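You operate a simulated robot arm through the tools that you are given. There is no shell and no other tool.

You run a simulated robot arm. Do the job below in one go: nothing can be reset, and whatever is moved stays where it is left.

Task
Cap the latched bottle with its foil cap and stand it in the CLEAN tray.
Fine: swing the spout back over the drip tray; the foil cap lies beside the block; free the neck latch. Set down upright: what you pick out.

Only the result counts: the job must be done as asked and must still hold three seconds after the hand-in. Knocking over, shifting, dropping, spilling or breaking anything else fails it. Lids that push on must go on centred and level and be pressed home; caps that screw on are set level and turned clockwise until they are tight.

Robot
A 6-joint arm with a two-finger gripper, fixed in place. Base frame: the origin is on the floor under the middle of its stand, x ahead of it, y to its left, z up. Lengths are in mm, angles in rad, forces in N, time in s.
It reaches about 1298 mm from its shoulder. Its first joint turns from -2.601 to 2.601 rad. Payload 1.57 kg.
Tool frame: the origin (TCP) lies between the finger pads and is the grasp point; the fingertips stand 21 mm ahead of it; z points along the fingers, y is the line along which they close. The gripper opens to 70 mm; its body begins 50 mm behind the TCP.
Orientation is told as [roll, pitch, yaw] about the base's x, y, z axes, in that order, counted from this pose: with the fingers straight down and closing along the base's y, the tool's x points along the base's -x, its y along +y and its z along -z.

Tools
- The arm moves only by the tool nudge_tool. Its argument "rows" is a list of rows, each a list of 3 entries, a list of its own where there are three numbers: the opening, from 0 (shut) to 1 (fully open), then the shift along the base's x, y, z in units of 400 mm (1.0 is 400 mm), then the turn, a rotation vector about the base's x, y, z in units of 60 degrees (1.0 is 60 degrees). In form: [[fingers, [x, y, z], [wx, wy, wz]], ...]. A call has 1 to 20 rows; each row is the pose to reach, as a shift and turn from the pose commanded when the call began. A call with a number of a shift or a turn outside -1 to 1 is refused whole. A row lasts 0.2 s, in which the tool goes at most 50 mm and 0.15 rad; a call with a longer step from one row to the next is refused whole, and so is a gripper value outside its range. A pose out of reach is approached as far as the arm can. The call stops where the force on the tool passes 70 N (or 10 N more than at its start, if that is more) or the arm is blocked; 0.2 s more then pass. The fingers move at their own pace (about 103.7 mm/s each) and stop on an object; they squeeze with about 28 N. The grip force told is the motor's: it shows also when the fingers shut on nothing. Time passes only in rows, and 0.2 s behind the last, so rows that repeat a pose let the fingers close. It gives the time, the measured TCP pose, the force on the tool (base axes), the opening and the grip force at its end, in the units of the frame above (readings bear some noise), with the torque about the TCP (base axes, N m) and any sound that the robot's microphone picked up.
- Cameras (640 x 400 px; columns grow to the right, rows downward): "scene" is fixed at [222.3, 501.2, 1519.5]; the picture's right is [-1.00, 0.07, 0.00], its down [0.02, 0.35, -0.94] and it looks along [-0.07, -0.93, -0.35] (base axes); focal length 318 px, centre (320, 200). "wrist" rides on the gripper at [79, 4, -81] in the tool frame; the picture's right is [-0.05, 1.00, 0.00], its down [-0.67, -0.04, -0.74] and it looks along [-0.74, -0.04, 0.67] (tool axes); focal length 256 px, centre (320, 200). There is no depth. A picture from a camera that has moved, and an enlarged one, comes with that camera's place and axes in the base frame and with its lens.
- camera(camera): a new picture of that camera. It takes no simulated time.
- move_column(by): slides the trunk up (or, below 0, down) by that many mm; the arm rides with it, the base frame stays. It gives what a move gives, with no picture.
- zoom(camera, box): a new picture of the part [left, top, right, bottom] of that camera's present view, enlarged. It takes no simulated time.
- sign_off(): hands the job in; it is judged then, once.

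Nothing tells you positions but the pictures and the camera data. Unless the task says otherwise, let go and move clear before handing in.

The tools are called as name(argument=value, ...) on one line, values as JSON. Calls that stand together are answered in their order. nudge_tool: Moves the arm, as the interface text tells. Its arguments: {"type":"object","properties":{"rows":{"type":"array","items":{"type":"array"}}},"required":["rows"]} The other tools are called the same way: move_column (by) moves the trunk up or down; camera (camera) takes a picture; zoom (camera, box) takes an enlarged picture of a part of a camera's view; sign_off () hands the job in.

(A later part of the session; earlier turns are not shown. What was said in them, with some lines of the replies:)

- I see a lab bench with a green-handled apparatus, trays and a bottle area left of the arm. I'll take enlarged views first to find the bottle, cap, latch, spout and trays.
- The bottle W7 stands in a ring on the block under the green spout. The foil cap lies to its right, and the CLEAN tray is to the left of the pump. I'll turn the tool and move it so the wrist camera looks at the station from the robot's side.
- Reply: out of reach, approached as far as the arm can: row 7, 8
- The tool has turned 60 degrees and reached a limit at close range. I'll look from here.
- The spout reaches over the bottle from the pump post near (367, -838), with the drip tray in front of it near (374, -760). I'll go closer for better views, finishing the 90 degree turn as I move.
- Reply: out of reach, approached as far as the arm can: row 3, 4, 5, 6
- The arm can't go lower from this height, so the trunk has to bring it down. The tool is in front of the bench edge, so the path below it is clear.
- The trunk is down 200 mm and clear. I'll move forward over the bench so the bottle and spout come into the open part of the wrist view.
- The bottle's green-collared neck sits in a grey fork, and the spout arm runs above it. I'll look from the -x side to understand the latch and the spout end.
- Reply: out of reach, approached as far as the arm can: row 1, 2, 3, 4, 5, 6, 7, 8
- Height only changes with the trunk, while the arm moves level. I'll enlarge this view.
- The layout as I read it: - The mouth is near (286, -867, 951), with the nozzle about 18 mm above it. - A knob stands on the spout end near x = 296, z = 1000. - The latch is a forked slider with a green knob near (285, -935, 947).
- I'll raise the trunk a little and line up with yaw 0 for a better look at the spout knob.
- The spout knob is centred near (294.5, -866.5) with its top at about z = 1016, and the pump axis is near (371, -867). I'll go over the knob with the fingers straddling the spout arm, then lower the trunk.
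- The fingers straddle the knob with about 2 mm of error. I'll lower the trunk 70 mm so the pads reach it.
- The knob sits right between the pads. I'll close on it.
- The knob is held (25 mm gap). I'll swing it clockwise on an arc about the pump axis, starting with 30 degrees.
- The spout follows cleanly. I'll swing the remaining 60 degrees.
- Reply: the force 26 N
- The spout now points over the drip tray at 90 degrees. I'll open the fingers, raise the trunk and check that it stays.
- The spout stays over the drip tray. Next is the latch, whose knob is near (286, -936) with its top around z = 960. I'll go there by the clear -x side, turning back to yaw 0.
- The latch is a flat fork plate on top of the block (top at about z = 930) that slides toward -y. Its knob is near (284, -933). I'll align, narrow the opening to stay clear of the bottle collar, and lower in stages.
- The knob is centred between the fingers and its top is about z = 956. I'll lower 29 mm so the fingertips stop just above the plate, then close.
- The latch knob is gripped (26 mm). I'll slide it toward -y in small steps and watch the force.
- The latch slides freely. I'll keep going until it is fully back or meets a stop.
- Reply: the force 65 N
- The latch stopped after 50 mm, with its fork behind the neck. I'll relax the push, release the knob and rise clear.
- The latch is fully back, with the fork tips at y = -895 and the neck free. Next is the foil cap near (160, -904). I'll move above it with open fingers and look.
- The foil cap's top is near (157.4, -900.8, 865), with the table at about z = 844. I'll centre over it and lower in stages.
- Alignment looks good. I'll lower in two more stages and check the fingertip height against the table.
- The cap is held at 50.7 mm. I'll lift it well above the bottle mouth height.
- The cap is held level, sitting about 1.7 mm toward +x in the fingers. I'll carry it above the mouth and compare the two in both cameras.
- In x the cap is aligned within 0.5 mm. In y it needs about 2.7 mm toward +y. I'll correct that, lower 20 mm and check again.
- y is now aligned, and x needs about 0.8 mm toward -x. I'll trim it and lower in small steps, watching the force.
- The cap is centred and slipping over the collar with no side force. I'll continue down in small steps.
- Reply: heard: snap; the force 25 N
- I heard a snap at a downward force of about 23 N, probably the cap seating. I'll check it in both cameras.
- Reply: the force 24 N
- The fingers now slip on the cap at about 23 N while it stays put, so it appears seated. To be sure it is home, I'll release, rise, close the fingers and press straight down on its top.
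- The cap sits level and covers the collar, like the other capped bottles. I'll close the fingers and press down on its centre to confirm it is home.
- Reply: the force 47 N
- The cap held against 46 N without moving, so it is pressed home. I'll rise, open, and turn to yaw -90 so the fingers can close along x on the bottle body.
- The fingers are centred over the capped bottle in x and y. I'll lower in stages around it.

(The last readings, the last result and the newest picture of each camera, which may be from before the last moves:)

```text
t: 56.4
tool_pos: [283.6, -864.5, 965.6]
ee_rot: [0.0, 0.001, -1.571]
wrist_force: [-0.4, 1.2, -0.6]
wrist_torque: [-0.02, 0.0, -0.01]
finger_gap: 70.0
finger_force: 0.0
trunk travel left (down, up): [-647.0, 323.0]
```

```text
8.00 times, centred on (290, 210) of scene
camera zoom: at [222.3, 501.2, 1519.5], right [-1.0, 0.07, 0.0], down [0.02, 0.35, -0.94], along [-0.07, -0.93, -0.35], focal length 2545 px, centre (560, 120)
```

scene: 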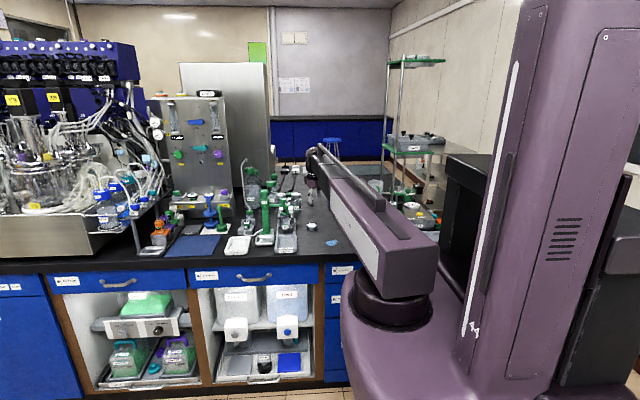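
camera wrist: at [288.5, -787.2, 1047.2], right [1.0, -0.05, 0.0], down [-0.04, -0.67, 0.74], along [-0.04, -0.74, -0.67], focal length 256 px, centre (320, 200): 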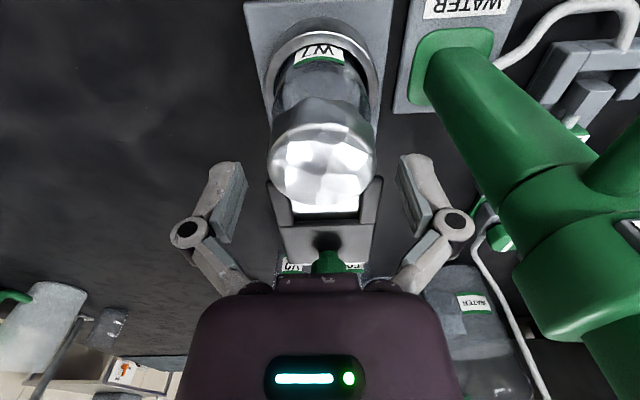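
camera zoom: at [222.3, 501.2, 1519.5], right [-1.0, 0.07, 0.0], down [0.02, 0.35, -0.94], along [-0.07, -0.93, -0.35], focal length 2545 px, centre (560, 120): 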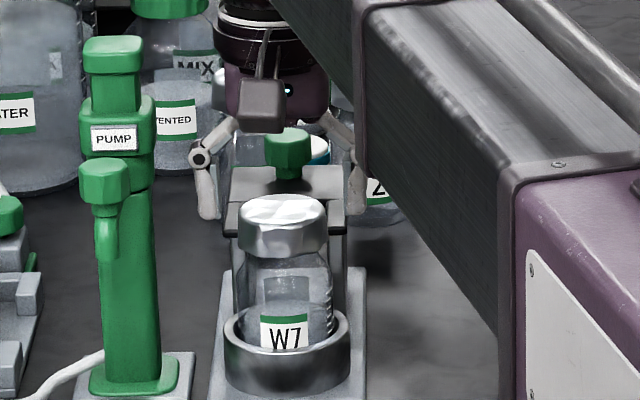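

The fingers straddle the cap evenly. I'll trim 1 mm in y and lower so the pads reach the glass body while the gripper stays above the cap top.

nudge_tool(rows=[[1, [0, 0.003, 0], [0, 0, 0]], [1, [0, 0.003, 0], [0, 0, 0]]])

move_column(by=-35)

move_column(by=-14)

camera(camera="wrist")

zoom(camera="scene", box=[265, 185, 315, 235])

```text
t: 57.0
tool_pos: [284.7, -864.9, 966.2]
ee_rot: [0.001, 0.0, -1.569]
wrist_force: [0.4, -0.3, 0.4]
wrist_torque: [0.02, -0.01, -0.01]
finger_gap: 69.9
finger_force: 0.0
trunk travel left (down, up): [-647.0, 323.0]
```

```text
t: 57.8
tool_pos: [284.3, -863.9, 932.2]
ee_rot: [0.0, 0.0, -1.571]
wrist_force: [0.6, -0.7, 0.1]
wrist_torque: [0.01, 0.0, 0.0]
finger_gap: 70.1
finger_force: 0.0
trunk travel left (down, up): [-612.0, 358.0]
```

```text
t: 58.5
tool_pos: [283.7, -862.7, 918.0]
ee_rot: [0.002, 0.0, -1.569]
wrist_force: [2.3, 0.6, 5.5]
wrist_torque: [-0.04, 0.04, 0.01]
finger_gap: 70.2
finger_force: 0.0
trunk travel left (down, up): [-598.0, 372.0]
```

```text
taken
camera wrist: at [288.8, -785.5, 998.5], right [1.0, -0.05, 0.0], down [-0.04, -0.67, 0.74], along [-0.04, -0.74, -0.67], focal length 256 px, centre (320, 200)
```

wrist: 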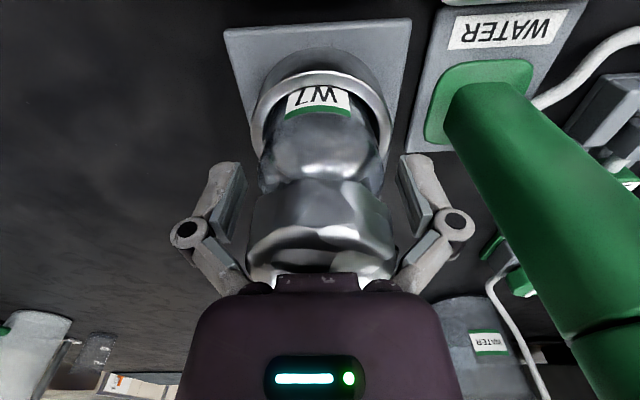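

```text
8.00 times, centred on (290, 210) of scene
camera zoom: at [222.3, 501.2, 1519.5], right [-1.0, 0.07, 0.0], down [0.02, 0.35, -0.94], along [-0.07, -0.93, -0.35], focal length 2545 px, centre (560, 120)
```

zoom: 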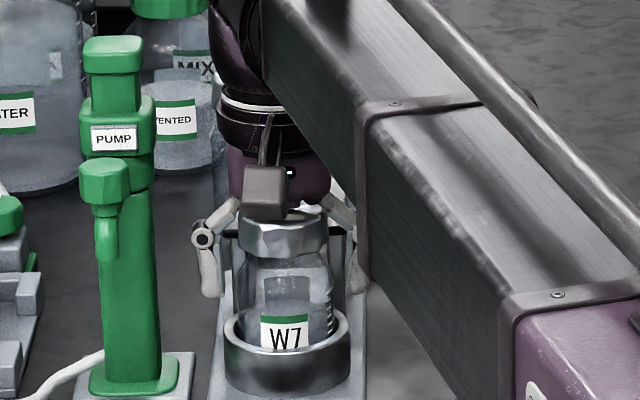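

There is a light 5 N touch, probably the palm on the cap top. I'll back up 3 mm and then close on the body.

move_column(by=3.5)

nudge_tool(rows=[[0.8, [0, 0, 0], [0, 0, 0]], [0.5, [0, 0, 0], [0, 0, 0]], [0, [0, 0, 0], [0, 0, 0]], [0, [0, 0, 0], [0, 0, 0]], [0, [0, 0, 0], [0, 0, 0]]])

camera(camera="wrist")

zoom(camera="scene", box=[265, 185, 315, 235])

```text
t: 59.0
tool_pos: [283.1, -864.6, 919.6]
ee_rot: [0.0, 0.001, -1.572]
wrist_force: [0.1, -0.6, -0.9]
wrist_torque: [0.02, 0.01, 0.0]
finger_gap: 70.1
finger_force: 0.1
trunk travel left (down, up): [-602.0, 368.0]
```

```text
t: 60.2
tool_pos: [283.0, -862.7, 922.2]
ee_rot: [0.001, -0.004, -1.571]
wrist_force: [3.3, -9.4, 35.3]
wrist_torque: [-0.08, -0.02, 0.0]
finger_gap: 55.8
finger_force: 28.2
trunk travel left (down, up): [-602.0, 368.0]
```

```text
taken
camera wrist: at [288.1, -784.5, 1003.6], right [1.0, -0.05, 0.0], down [-0.04, -0.66, 0.75], along [-0.04, -0.75, -0.67], focal length 256 px, centre (320, 200)
```

wrist: 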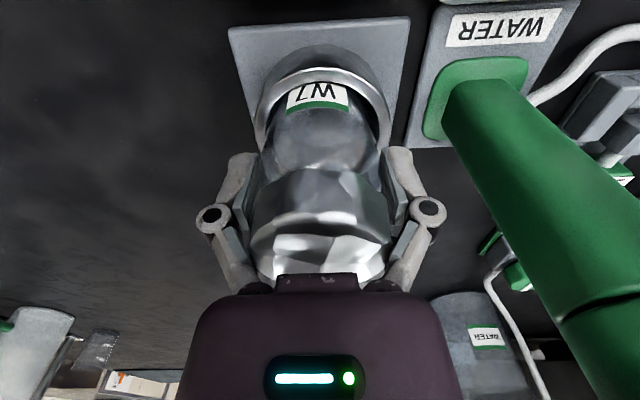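

```text
8.00 times, centred on (290, 210) of scene
camera zoom: at [222.3, 501.2, 1519.5], right [-1.0, 0.07, 0.0], down [0.02, 0.35, -0.94], along [-0.07, -0.93, -0.35], focal length 2545 px, centre (560, 120)
```

zoom: 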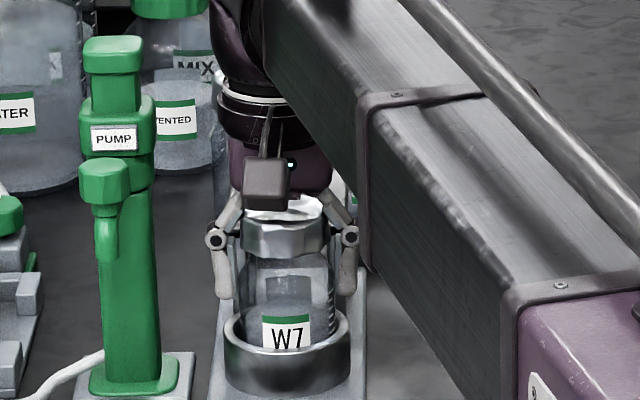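

The body is gripped at 55.8 mm, but there is a 35 N vertical load. I'll raise slightly to relieve it and see how the force changes.

move_column(by=3)

zoom(camera="scene", box=[265, 185, 315, 235])

```text
t: 60.7
tool_pos: [283.7, -862.9, 923.8]
ee_rot: [0.001, 0.003, -1.571]
wrist_force: [0.5, 0.6, 5.7]
wrist_torque: [0.2, -0.04, -0.03]
finger_gap: 55.5
finger_force: 28.3
trunk travel left (down, up): [-605.0, 365.0]
```

```text
8.00 times, centred on (290, 210) of scene
camera zoom: at [222.3, 501.2, 1519.5], right [-1.0, 0.07, 0.0], down [0.02, 0.35, -0.94], along [-0.07, -0.93, -0.35], focal length 2545 px, centre (560, 120)
```

zoom: 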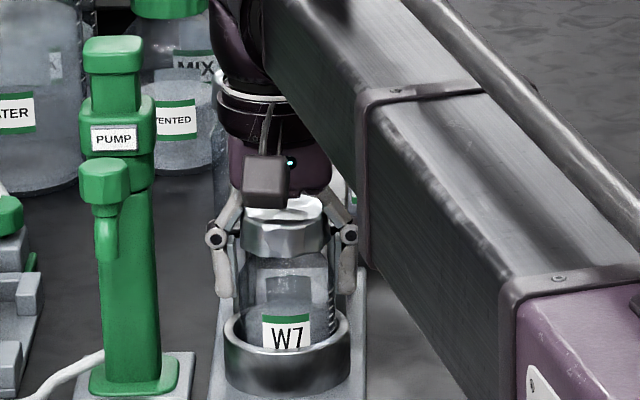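

The load is relieved. I'll lift 12 mm and check that the bottle comes up with the hand.

move_column(by=12)

zoom(camera="scene", box=[265, 185, 315, 235])

camera(camera="wrist")

```text
t: 61.3
tool_pos: [284.8, -865.5, 935.2]
ee_rot: [0.0, 0.001, -1.569]
wrist_force: [0.3, 0.4, -2.0]
wrist_torque: [-0.03, -0.01, -0.03]
finger_gap: 55.1
finger_force: 27.9
trunk travel left (down, up): [-617.0, 353.0]
```

```text
8.00 times, centred on (290, 210) of scene
camera zoom: at [222.3, 501.2, 1519.5], right [-1.0, 0.07, 0.0], down [0.02, 0.35, -0.94], along [-0.07, -0.93, -0.35], focal length 2545 px, centre (560, 120)
```

zoom: 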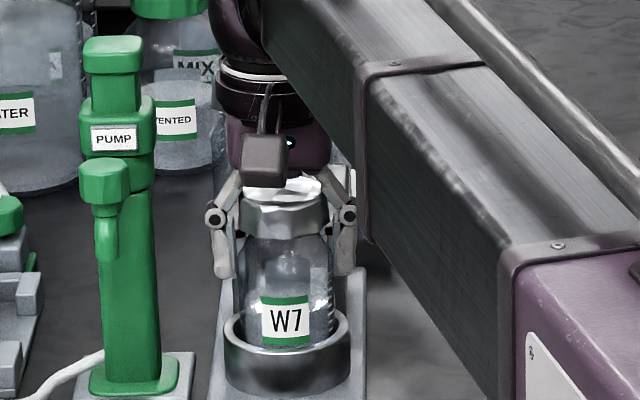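

```text
taken
camera wrist: at [288.5, -786.3, 1016.3], right [1.0, -0.05, 0.0], down [-0.04, -0.67, 0.74], along [-0.04, -0.74, -0.67], focal length 256 px, centre (320, 200)
```

wrist: 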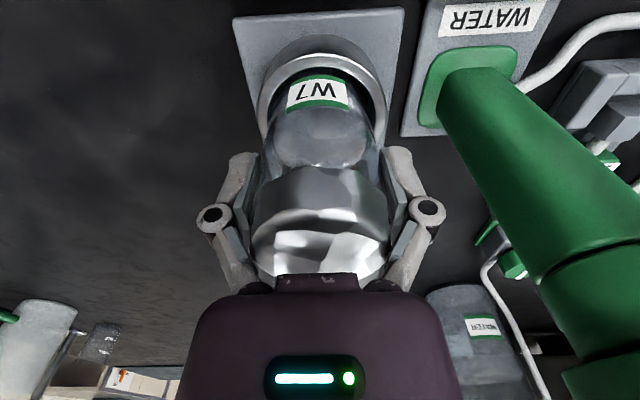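

The bottle rises with the hand. I'll continue lifting and check that the grip isn't slipping.

move_column(by=25)

zoom(camera="scene", box=[265, 185, 315, 235])

```text
t: 62.0
tool_pos: [282.5, -865.0, 960.5]
ee_rot: [0.0, 0.001, -1.572]
wrist_force: [-0.4, 0.1, -1.2]
wrist_torque: [0.01, -0.02, 0.04]
finger_gap: 55.2
finger_force: 27.9
trunk travel left (down, up): [-642.0, 328.0]
```

```text
8.00 times, centred on (290, 210) of scene
camera zoom: at [222.3, 501.2, 1519.5], right [-1.0, 0.07, 0.0], down [0.02, 0.35, -0.94], along [-0.07, -0.93, -0.35], focal length 2545 px, centre (560, 120)
```

zoom: 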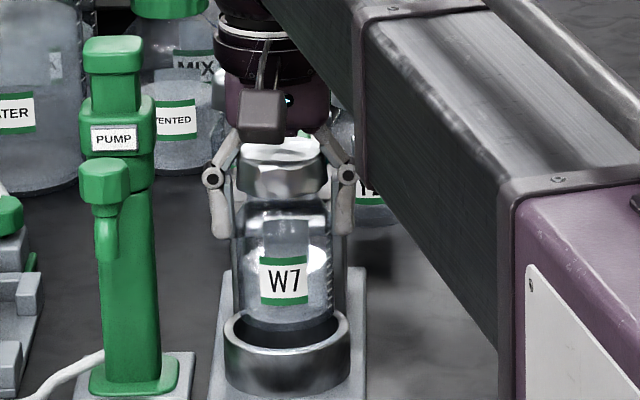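

The grip is steady at 55.2 mm. I'll raise until the base is well clear of the ring, then carry the bottle toward +y, away from the pump and spout.

move_column(by=45)

nudge_tool(rows=[[0, [-0.05, 0.04, 0], [0, 0, 0]], [0, [-0.05, 0.13, 0], [0, 0, 0]], [0, [-0.05, 0.22, 0], [0, 0, 0]], [0, [-0.05, 0.31, 0], [0, 0, 0]], [0, [-0.05, 0.4, 0], [0, 0, 0]], [0, [-0.05, 0.49, 0], [0, 0, 0]], [0, [-0.05, 0.55, 0], [0, 0, 0]], [0, [-0.05, 0.55, 0], [0, 0, 0]]])

camera(camera="scene")

camera(camera="wrist")

```text
t: 62.9
tool_pos: [284.3, -865.2, 1006.1]
ee_rot: [-0.001, 0.0, -1.571]
wrist_force: [-0.2, -0.3, -2.0]
wrist_torque: [-0.03, -0.01, 0.01]
finger_gap: 55.1
finger_force: 28.4
trunk travel left (down, up): [-687.0, 283.0]
```

```text
t: 64.7
tool_pos: [264.8, -643.0, 1004.7]
ee_rot: [0.0, 0.0, -1.572]
wrist_force: [1.2, -0.3, -1.6]
wrist_torque: [0.05, -0.02, 0.02]
finger_gap: 55.0
finger_force: 28.3
trunk travel left (down, up): [-687.0, 283.0]
```

```text
taken
```

scene: 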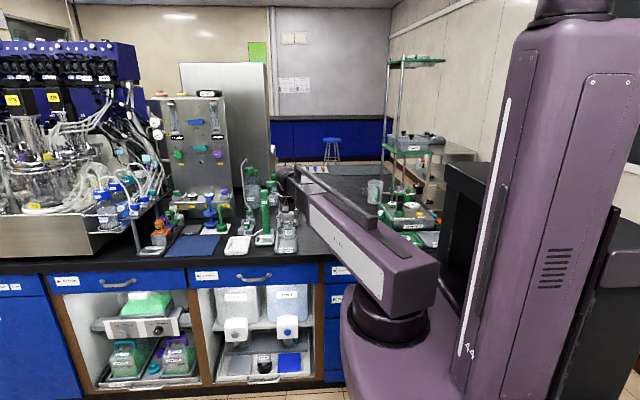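

```text
taken
camera wrist: at [268.7, -564.7, 1086.5], right [1.0, -0.05, 0.0], down [-0.04, -0.67, 0.74], along [-0.04, -0.74, -0.67], focal length 256 px, centre (320, 200)
```

wrist: 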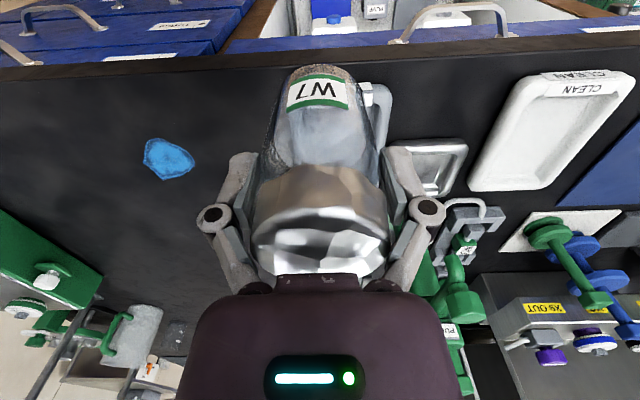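

The bottle is carried safely. I'll move along +x in front of the pump until level with the CLEAN tray.

nudge_tool(rows=[[0, [0.06, 0, 0], [0, 0, 0]], [0, [0.15, 0, 0], [0, 0, 0]], [0, [0.24, 0, 0], [0, 0, 0]], [0, [0.33, 0, 0], [0, 0, 0]], [0, [0.42, 0, 0], [0, 0, 0]], [0, [0.51, 0, 0], [0, 0, 0]], [0, [0.57, 0, 0], [0, 0, 0]], [0, [0.57, 0, 0], [0, 0, 0]]])

camera(camera="wrist")

zoom(camera="scene", box=[210, 190, 310, 270])

```text
t: 66.5
tool_pos: [491.6, -645.3, 1005.8]
ee_rot: [0.001, 0.0, -1.571]
wrist_force: [0.0, -1.0, -2.1]
wrist_torque: [-0.02, -0.02, 0.02]
finger_gap: 55.0
finger_force: 27.7
out of reach, approached as far as the arm can: row 3, 4, 5
trunk travel left (down, up): [-687.0, 283.0]
```

```text
taken
camera wrist: at [496.6, -566.5, 1086.6], right [1.0, -0.05, 0.0], down [-0.04, -0.67, 0.74], along [-0.04, -0.74, -0.67], focal length 256 px, centre (320, 200)
```

wrist: 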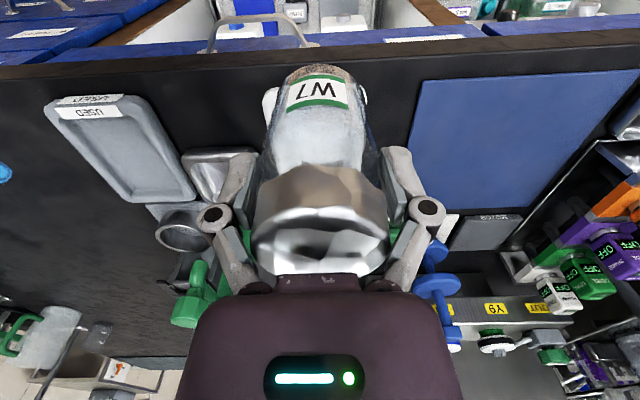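

```text
5.00 times, centred on (260, 230) of scene
camera zoom: at [222.3, 501.2, 1519.5], right [-1.0, 0.07, 0.0], down [0.02, 0.35, -0.94], along [-0.07, -0.93, -0.35], focal length 1591 px, centre (620, 50)
```

zoom: 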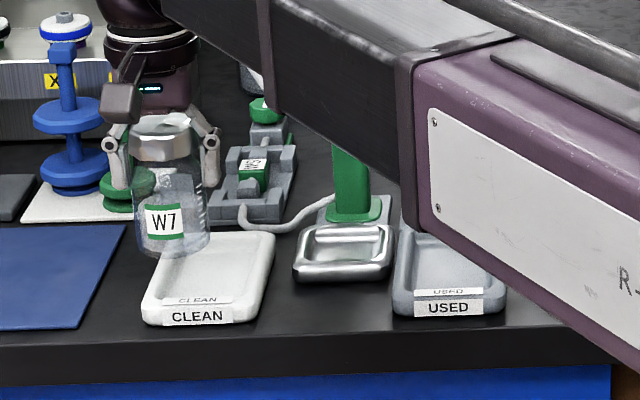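

The CLEAN tray centre is near (484, -729). I'll move the bottle back over it at this height and check alignment in the scene camera.

nudge_tool(rows=[[0, [-0.005, -0.07, 0], [0, 0, 0]], [0, [-0.01, -0.15, 0], [0, 0, 0]], [0, [-0.0165, -0.208, 0], [0, 0, 0]], [0, [-0.0165, -0.208, 0], [0, 0, 0]], [0, [-0.0165, -0.208, 0], [0, 0, 0]]])

camera(camera="wrist")

zoom(camera="scene", box=[210, 190, 290, 260])

```text
t: 67.7
tool_pos: [486.6, -725.7, 1005.0]
ee_rot: [0.0, 0.0, -1.571]
wrist_force: [0.1, 0.1, -0.6]
wrist_torque: [-0.05, -0.05, -0.04]
finger_gap: 55.0
finger_force: 28.3
trunk travel left (down, up): [-687.0, 283.0]
```

```text
taken
camera wrist: at [491.1, -647.6, 1086.5], right [1.0, -0.05, 0.0], down [-0.04, -0.67, 0.74], along [-0.04, -0.74, -0.67], focal length 256 px, centre (320, 200)
```

wrist: 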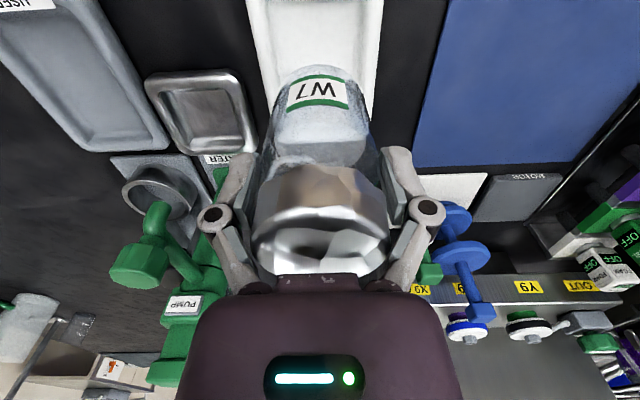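

```text
5.71 times, centred on (250, 225) of scene
camera zoom: at [222.3, 501.2, 1519.5], right [-1.0, 0.07, 0.0], down [0.02, 0.35, -0.94], along [-0.07, -0.93, -0.35], focal length 1818 px, centre (720, 57)
```

zoom: 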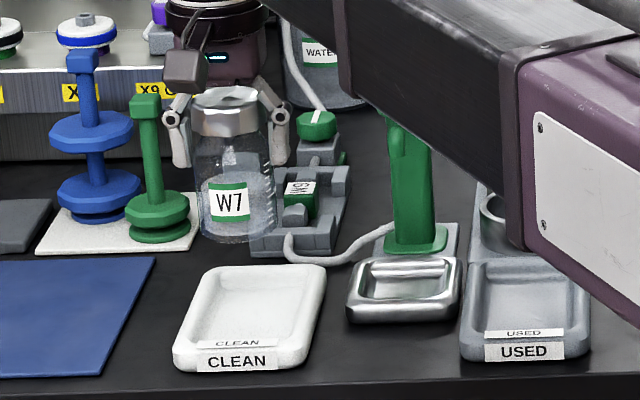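

The bottle is about 4 mm too far toward +x for the tray centre. I'll trim that and lower in stages.

nudge_tool(rows=[[0, [-0.005, -0.001, 0], [0, 0, 0]], [0, [-0.01, -0.0025, 0], [0, 0, 0]], [0, [-0.01, -0.0025, 0], [0, 0, 0]]])

move_column(by=-50)

zoom(camera="scene", box=[210, 190, 290, 260])

camera(camera="wrist")

```text
t: 68.5
tool_pos: [480.1, -728.0, 1005.1]
ee_rot: [0.001, 0.0, -1.57]
wrist_force: [0.4, 0.2, -1.8]
wrist_torque: [0.0, 0.03, 0.02]
finger_gap: 55.1
finger_force: 28.2
trunk travel left (down, up): [-687.0, 283.0]
```

```text
t: 69.4
tool_pos: [480.8, -728.1, 954.9]
ee_rot: [0.0, 0.001, -1.57]
wrist_force: [0.3, 0.0, -2.3]
wrist_torque: [0.02, -0.01, -0.01]
finger_gap: 55.2
finger_force: 28.1
trunk travel left (down, up): [-637.0, 333.0]
```

```text
5.71 times, centred on (250, 225) of scene
camera zoom: at [222.3, 501.2, 1519.5], right [-1.0, 0.07, 0.0], down [0.02, 0.35, -0.94], along [-0.07, -0.93, -0.35], focal length 1818 px, centre (720, 57)
```

zoom: 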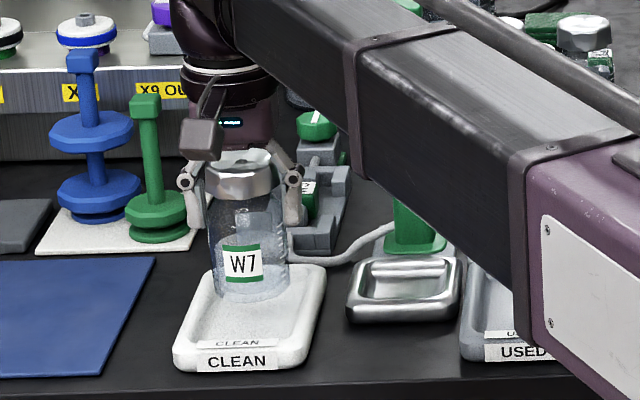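

```text
taken
camera wrist: at [486.4, -650.1, 1036.6], right [1.0, -0.05, 0.0], down [-0.04, -0.67, 0.74], along [-0.04, -0.74, -0.67], focal length 256 px, centre (320, 200)
```

wrist: 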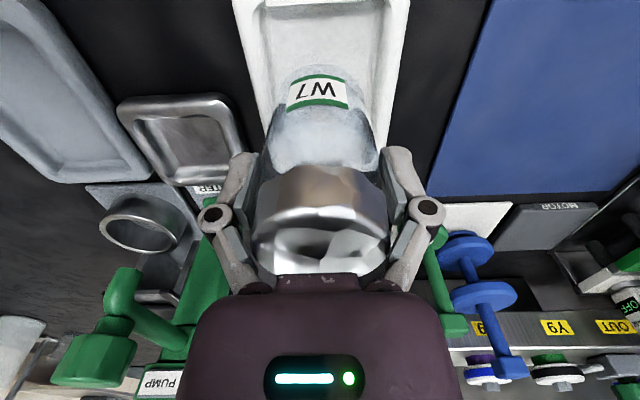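

The bottle lines up with the tray centre. I'll lower in smaller steps until I feel contact.

move_column(by=-20)

move_column(by=-6)

zoom(camera="scene", box=[225, 200, 275, 250])

```text
t: 70.1
tool_pos: [482.4, -729.1, 934.4]
ee_rot: [0.0, 0.001, -1.571]
wrist_force: [0.0, 0.4, -2.5]
wrist_torque: [0.01, -0.04, 0.0]
finger_gap: 55.1
finger_force: 27.9
trunk travel left (down, up): [-617.0, 353.0]
```

```text
t: 70.6
tool_pos: [482.2, -728.3, 930.2]
ee_rot: [0.001, 0.001, -1.571]
wrist_force: [-0.1, -0.6, -1.9]
wrist_torque: [0.0, 0.0, 0.04]
finger_gap: 55.4
finger_force: 28.0
trunk travel left (down, up): [-611.0, 359.0]
```

```text
8.00 times, centred on (250, 225) of scene
camera zoom: at [222.3, 501.2, 1519.5], right [-1.0, 0.07, 0.0], down [0.02, 0.35, -0.94], along [-0.07, -0.93, -0.35], focal length 2545 px, centre (880, 0)
```

zoom: 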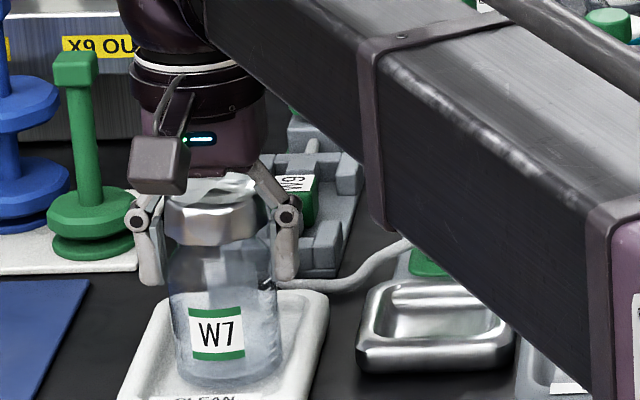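

move_column(by=-3)

move_column(by=-3)

```text
t: 71.2
tool_pos: [481.0, -728.3, 926.6]
ee_rot: [-0.002, -0.001, -1.571]
wrist_force: [0.1, -0.3, -1.9]
wrist_torque: [-0.02, 0.03, 0.02]
finger_gap: 54.8
finger_force: 27.9
trunk travel left (down, up): [-608.0, 362.0]
```

```text
t: 71.7
tool_pos: [481.6, -727.9, 925.6]
ee_rot: [0.001, -0.004, -1.571]
wrist_force: [5.0, -7.3, 28.0]
wrist_torque: [-0.23, -0.09, 0.03]
finger_gap: 55.2
finger_force: 28.1
trunk travel left (down, up): [-605.0, 365.0]
```

The bottle has touched down (28 N). I'll relieve most of the load and look before releasing.

move_column(by=2)

zoom(camera="scene", box=[220, 205, 280, 265])

camera(camera="wrist")

```text
t: 72.2
tool_pos: [482.2, -729.0, 925.8]
ee_rot: [-0.001, 0.003, -1.57]
wrist_force: [0.8, 0.0, 5.3]
wrist_torque: [0.0, -0.06, 0.0]
finger_gap: 55.4
finger_force: 28.3
trunk travel left (down, up): [-607.0, 363.0]
```

```text
6.67 times, centred on (250, 235) of scene
camera zoom: at [222.3, 501.2, 1519.5], right [-1.0, 0.07, 0.0], down [0.02, 0.35, -0.94], along [-0.07, -0.93, -0.35], focal length 2121 px, centre (787, -33)
```

zoom: 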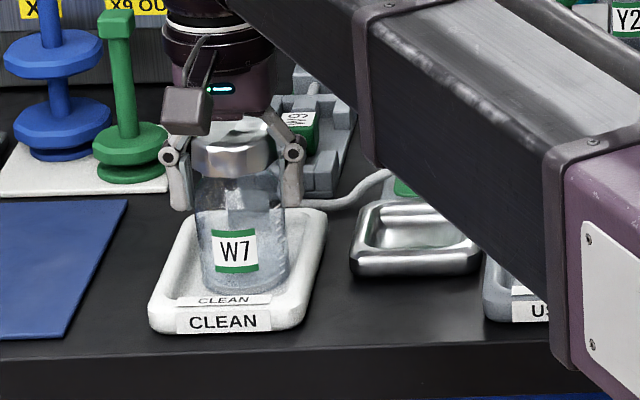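

```text
taken
camera wrist: at [486.0, -649.5, 1006.7], right [1.0, -0.05, 0.0], down [-0.04, -0.67, 0.74], along [-0.04, -0.74, -0.67], focal length 256 px, centre (320, 200)
```

wrist: 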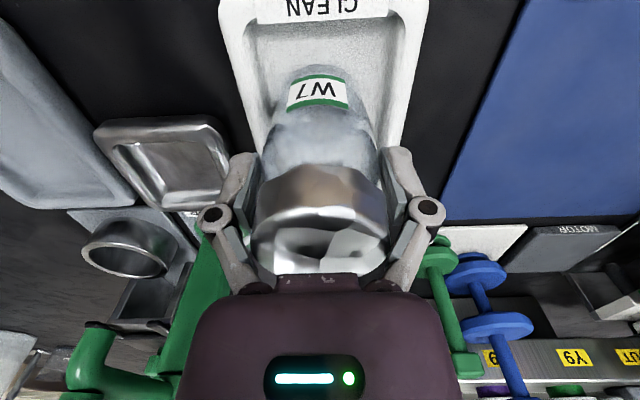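

zoom(camera="scene", box=[235, 228, 265, 258])

zoom(camera="wrist", box=[210, 0, 430, 150])

```text
13.33 times, centred on (250, 243) of scene
camera zoom: at [222.3, 501.2, 1519.5], right [-1.0, 0.07, 0.0], down [0.02, 0.35, -0.94], along [-0.07, -0.93, -0.35], focal length 4242 px, centre (1253, -373)
```

zoom: 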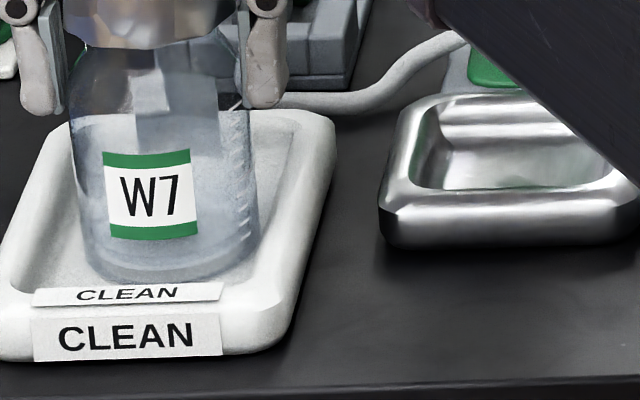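

```text
2.67 times, centred on (320, 75) of wrist
camera zoom: at [486.0, -649.5, 1006.7], right [1.0, -0.05, 0.0], down [-0.04, -0.67, 0.74], along [-0.04, -0.74, -0.67], focal length 683 px, centre (320, 533)
```

zoom: 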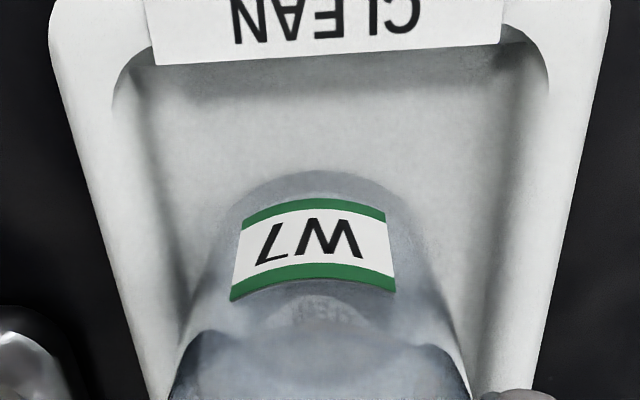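

The bottle stands on the tray floor with margin all round. I'll release it slowly.

nudge_tool(rows=[[0.85, [0, 0, 0], [0, 0, 0]], [1, [0, 0, 0], [0, 0, 0]], [1, [0, 0, 0], [0, 0, 0]], [1, [0, 0, 0], [0, 0, 0]]])

zoom(camera="scene", box=[220, 205, 280, 265])

camera(camera="wrist")

```text
t: 73.2
tool_pos: [480.6, -727.4, 924.0]
ee_rot: [0.0, -0.001, -1.57]
wrist_force: [0.2, -0.5, 0.0]
wrist_torque: [0.02, -0.02, 0.0]
finger_gap: 69.9
finger_force: 0.0
trunk travel left (down, up): [-607.0, 363.0]
```

```text
6.67 times, centred on (250, 235) of scene
camera zoom: at [222.3, 501.2, 1519.5], right [-1.0, 0.07, 0.0], down [0.02, 0.35, -0.94], along [-0.07, -0.93, -0.35], focal length 2121 px, centre (787, -33)
```

zoom: 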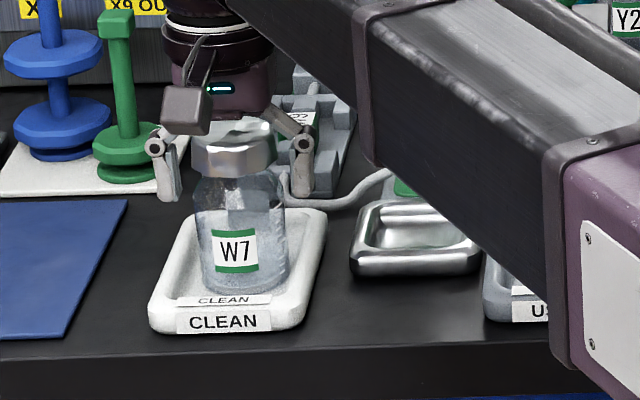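

```text
taken
camera wrist: at [486.4, -650.1, 1006.6], right [1.0, -0.05, 0.0], down [-0.04, -0.67, 0.74], along [-0.04, -0.74, -0.67], focal length 256 px, centre (320, 200)
```

wrist: 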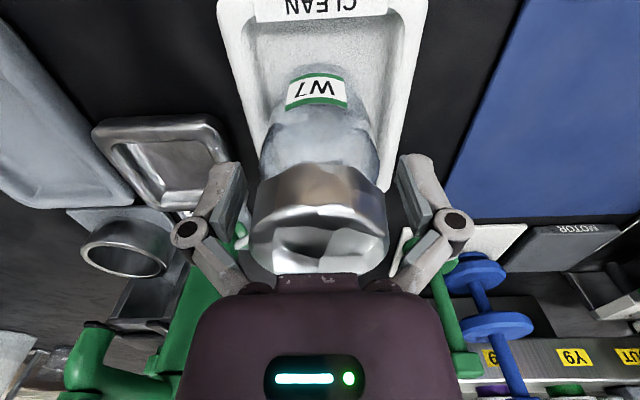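

The bottle stands on its own. I'll raise the trunk straight up, clear of the cap, and inspect the result.

move_column(by=50)

move_column(by=130)

camera(camera="wrist")

zoom(camera="scene", box=[210, 180, 310, 260])

```text
t: 74.1
tool_pos: [482.9, -729.3, 975.4]
ee_rot: [0.0, -0.001, -1.57]
wrist_force: [-0.3, 0.0, 0.3]
wrist_torque: [0.01, -0.01, 0.03]
finger_gap: 70.0
finger_force: 0.0
trunk travel left (down, up): [-657.0, 313.0]
```

```text
t: 75.7
tool_pos: [481.0, -728.2, 1105.2]
ee_rot: [0.0, -0.001, -1.572]
wrist_force: [-0.5, -0.1, 0.4]
wrist_torque: [0.01, -0.01, 0.01]
finger_gap: 70.1
finger_force: 0.0
trunk travel left (down, up): [-787.0, 183.0]
```

```text
taken
camera wrist: at [486.4, -650.2, 1186.5], right [1.0, -0.05, 0.0], down [-0.04, -0.67, 0.74], along [-0.04, -0.74, -0.67], focal length 256 px, centre (320, 200)
```

wrist: 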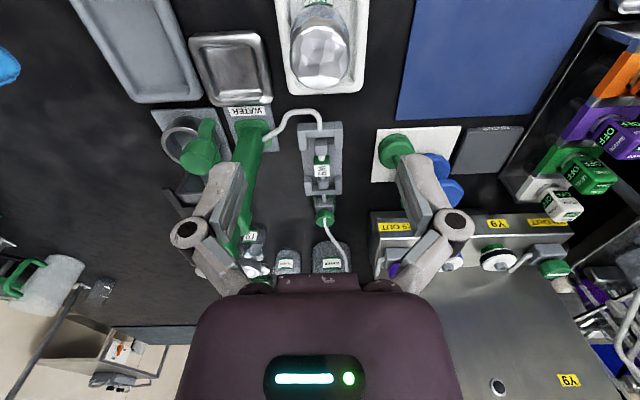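

```text
5.00 times, centred on (260, 220) of scene
camera zoom: at [222.3, 501.2, 1519.5], right [-1.0, 0.07, 0.0], down [0.02, 0.35, -0.94], along [-0.07, -0.93, -0.35], focal length 1591 px, centre (620, 100)
```

zoom: 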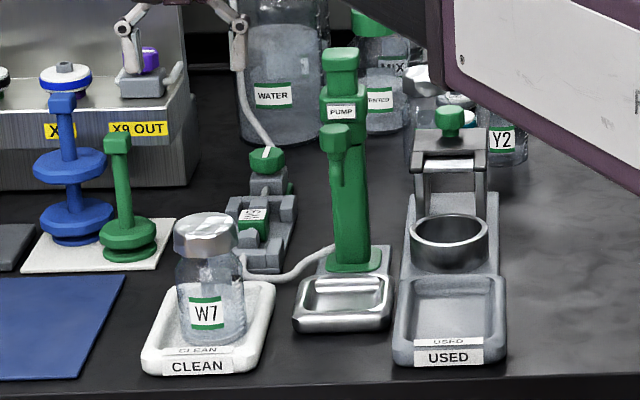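

The bottle stands in the CLEAN tray, the spout is over the drip tray, the latch is back and nothing else has moved. I'll take a close look at the cap from both cameras.

zoom(camera="scene", box=[225, 215, 265, 260])

zoom(camera="wrist", box=[240, 0, 400, 100])

zoom(camera="wrist", box=[140, 20, 300, 200])

```text
8.89 times, centred on (245, 238) of scene
camera zoom: at [222.3, 501.2, 1519.5], right [-1.0, 0.07, 0.0], down [0.02, 0.35, -0.94], along [-0.07, -0.93, -0.35], focal length 2828 px, centre (987, -133)
```

zoom: 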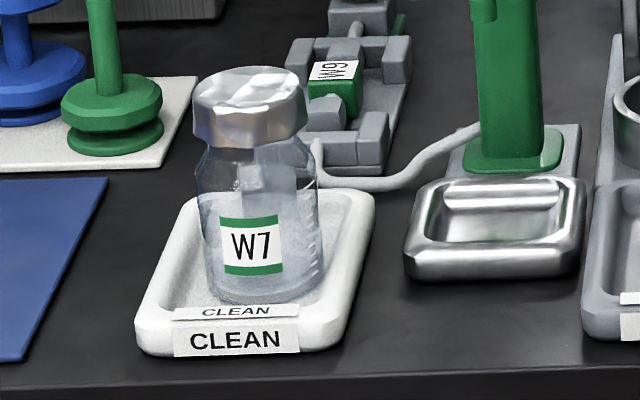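

```text
4.00 times, centred on (320, 50) of wrist
camera zoom: at [486.4, -650.2, 1186.5], right [1.0, -0.05, 0.0], down [-0.04, -0.67, 0.74], along [-0.04, -0.74, -0.67], focal length 1024 px, centre (320, 800)
```

zoom: 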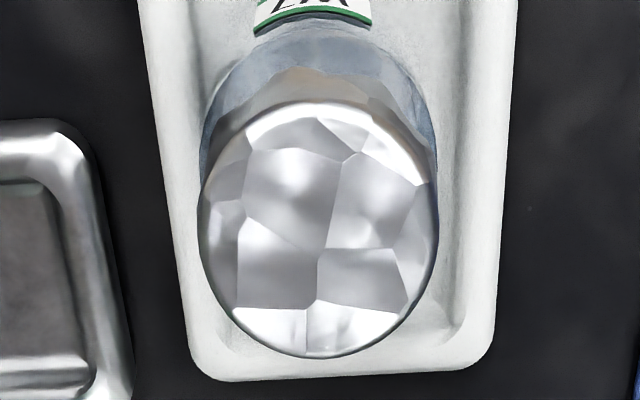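

```text
2.22 times, centred on (220, 110) of wrist
camera zoom: at [486.4, -650.2, 1186.5], right [1.0, -0.05, 0.0], down [-0.04, -0.67, 0.74], along [-0.04, -0.74, -0.67], focal length 569 px, centre (542, 400)
```

zoom: 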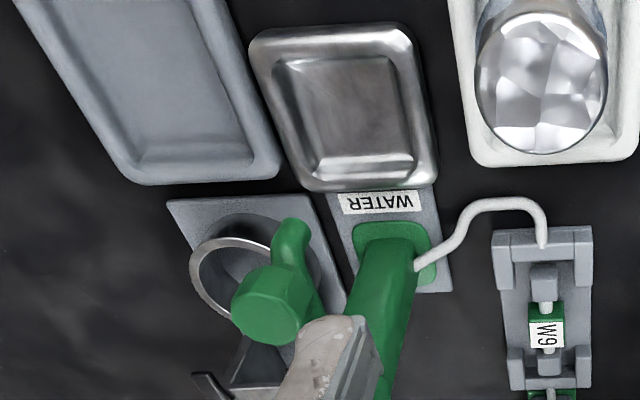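

The cap is level and centred, and the bottle is upright in CLEAN. I'll move the arm clear toward +y and then hand in.

nudge_tool(rows=[[1, [0, 0.08, 0], [0, 0, 0]], [1, [0, 0.16, 0], [0, 0, 0]], [1, [0, 0.24, 0], [0, 0, 0]], [1, [0, 0.24, 0], [0, 0, 0]]])

camera(camera="wrist")

zoom(camera="scene", box=[210, 160, 340, 260])

```text
t: 76.7
tool_pos: [480.9, -632.4, 1104.8]
ee_rot: [0.001, 0.0, -1.571]
wrist_force: [0.0, -0.9, 0.3]
wrist_torque: [0.02, -0.02, 0.0]
finger_gap: 70.2
finger_force: 0.0
trunk travel left (down, up): [-787.0, 183.0]
```

```text
taken
camera wrist: at [486.1, -554.7, 1186.5], right [1.0, -0.05, 0.0], down [-0.04, -0.67, 0.74], along [-0.04, -0.74, -0.67], focal length 256 px, centre (320, 200)
```

wrist: 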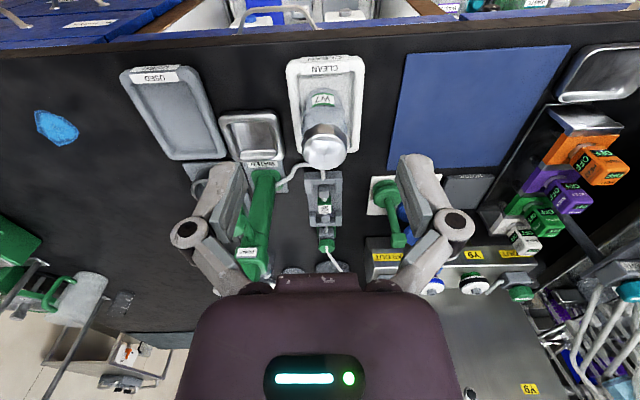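

```text
4.00 times, centred on (275, 210) of scene
camera zoom: at [222.3, 501.2, 1519.5], right [-1.0, 0.07, 0.0], down [0.02, 0.35, -0.94], along [-0.07, -0.93, -0.35], focal length 1273 px, centre (500, 160)
```

zoom: 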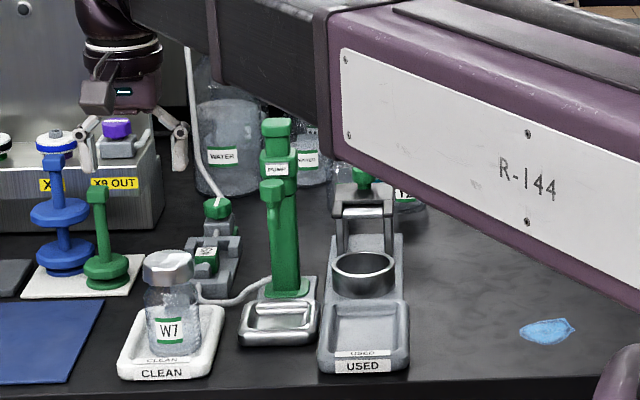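

The capped W7 bottle stands upright in the CLEAN tray. The spout is over the drip tray, the latch is open and the arm is clear, so I'm handing in.

sign_off()

```text
The job is handed in.
```

I capped bottle W7 with its foil cap, stood it upright in the CLEAN tray, and handed the job in. The hand-in was accepted, but no pass or fail result came back.

- **Spout:** I swung it 90 degrees back. Its nozzle is over the drip tray, a bit behind the tray's centre.
- **Latch:** I slid it back about 50 mm to its stop, so the bottle neck is free.
- **Cap:** it snapped on, sits level, and did not move when I pressed down on it with about 46 N.
- **Bottle:** it stands on the tray floor, about 3 mm off centre from side to side. There is more than 10 mm of clearance at the front.
- **Everything else:** I saw nothing else knocked, shifted or spilled in the last pictures. I opened the hand and moved it clear before handing in.
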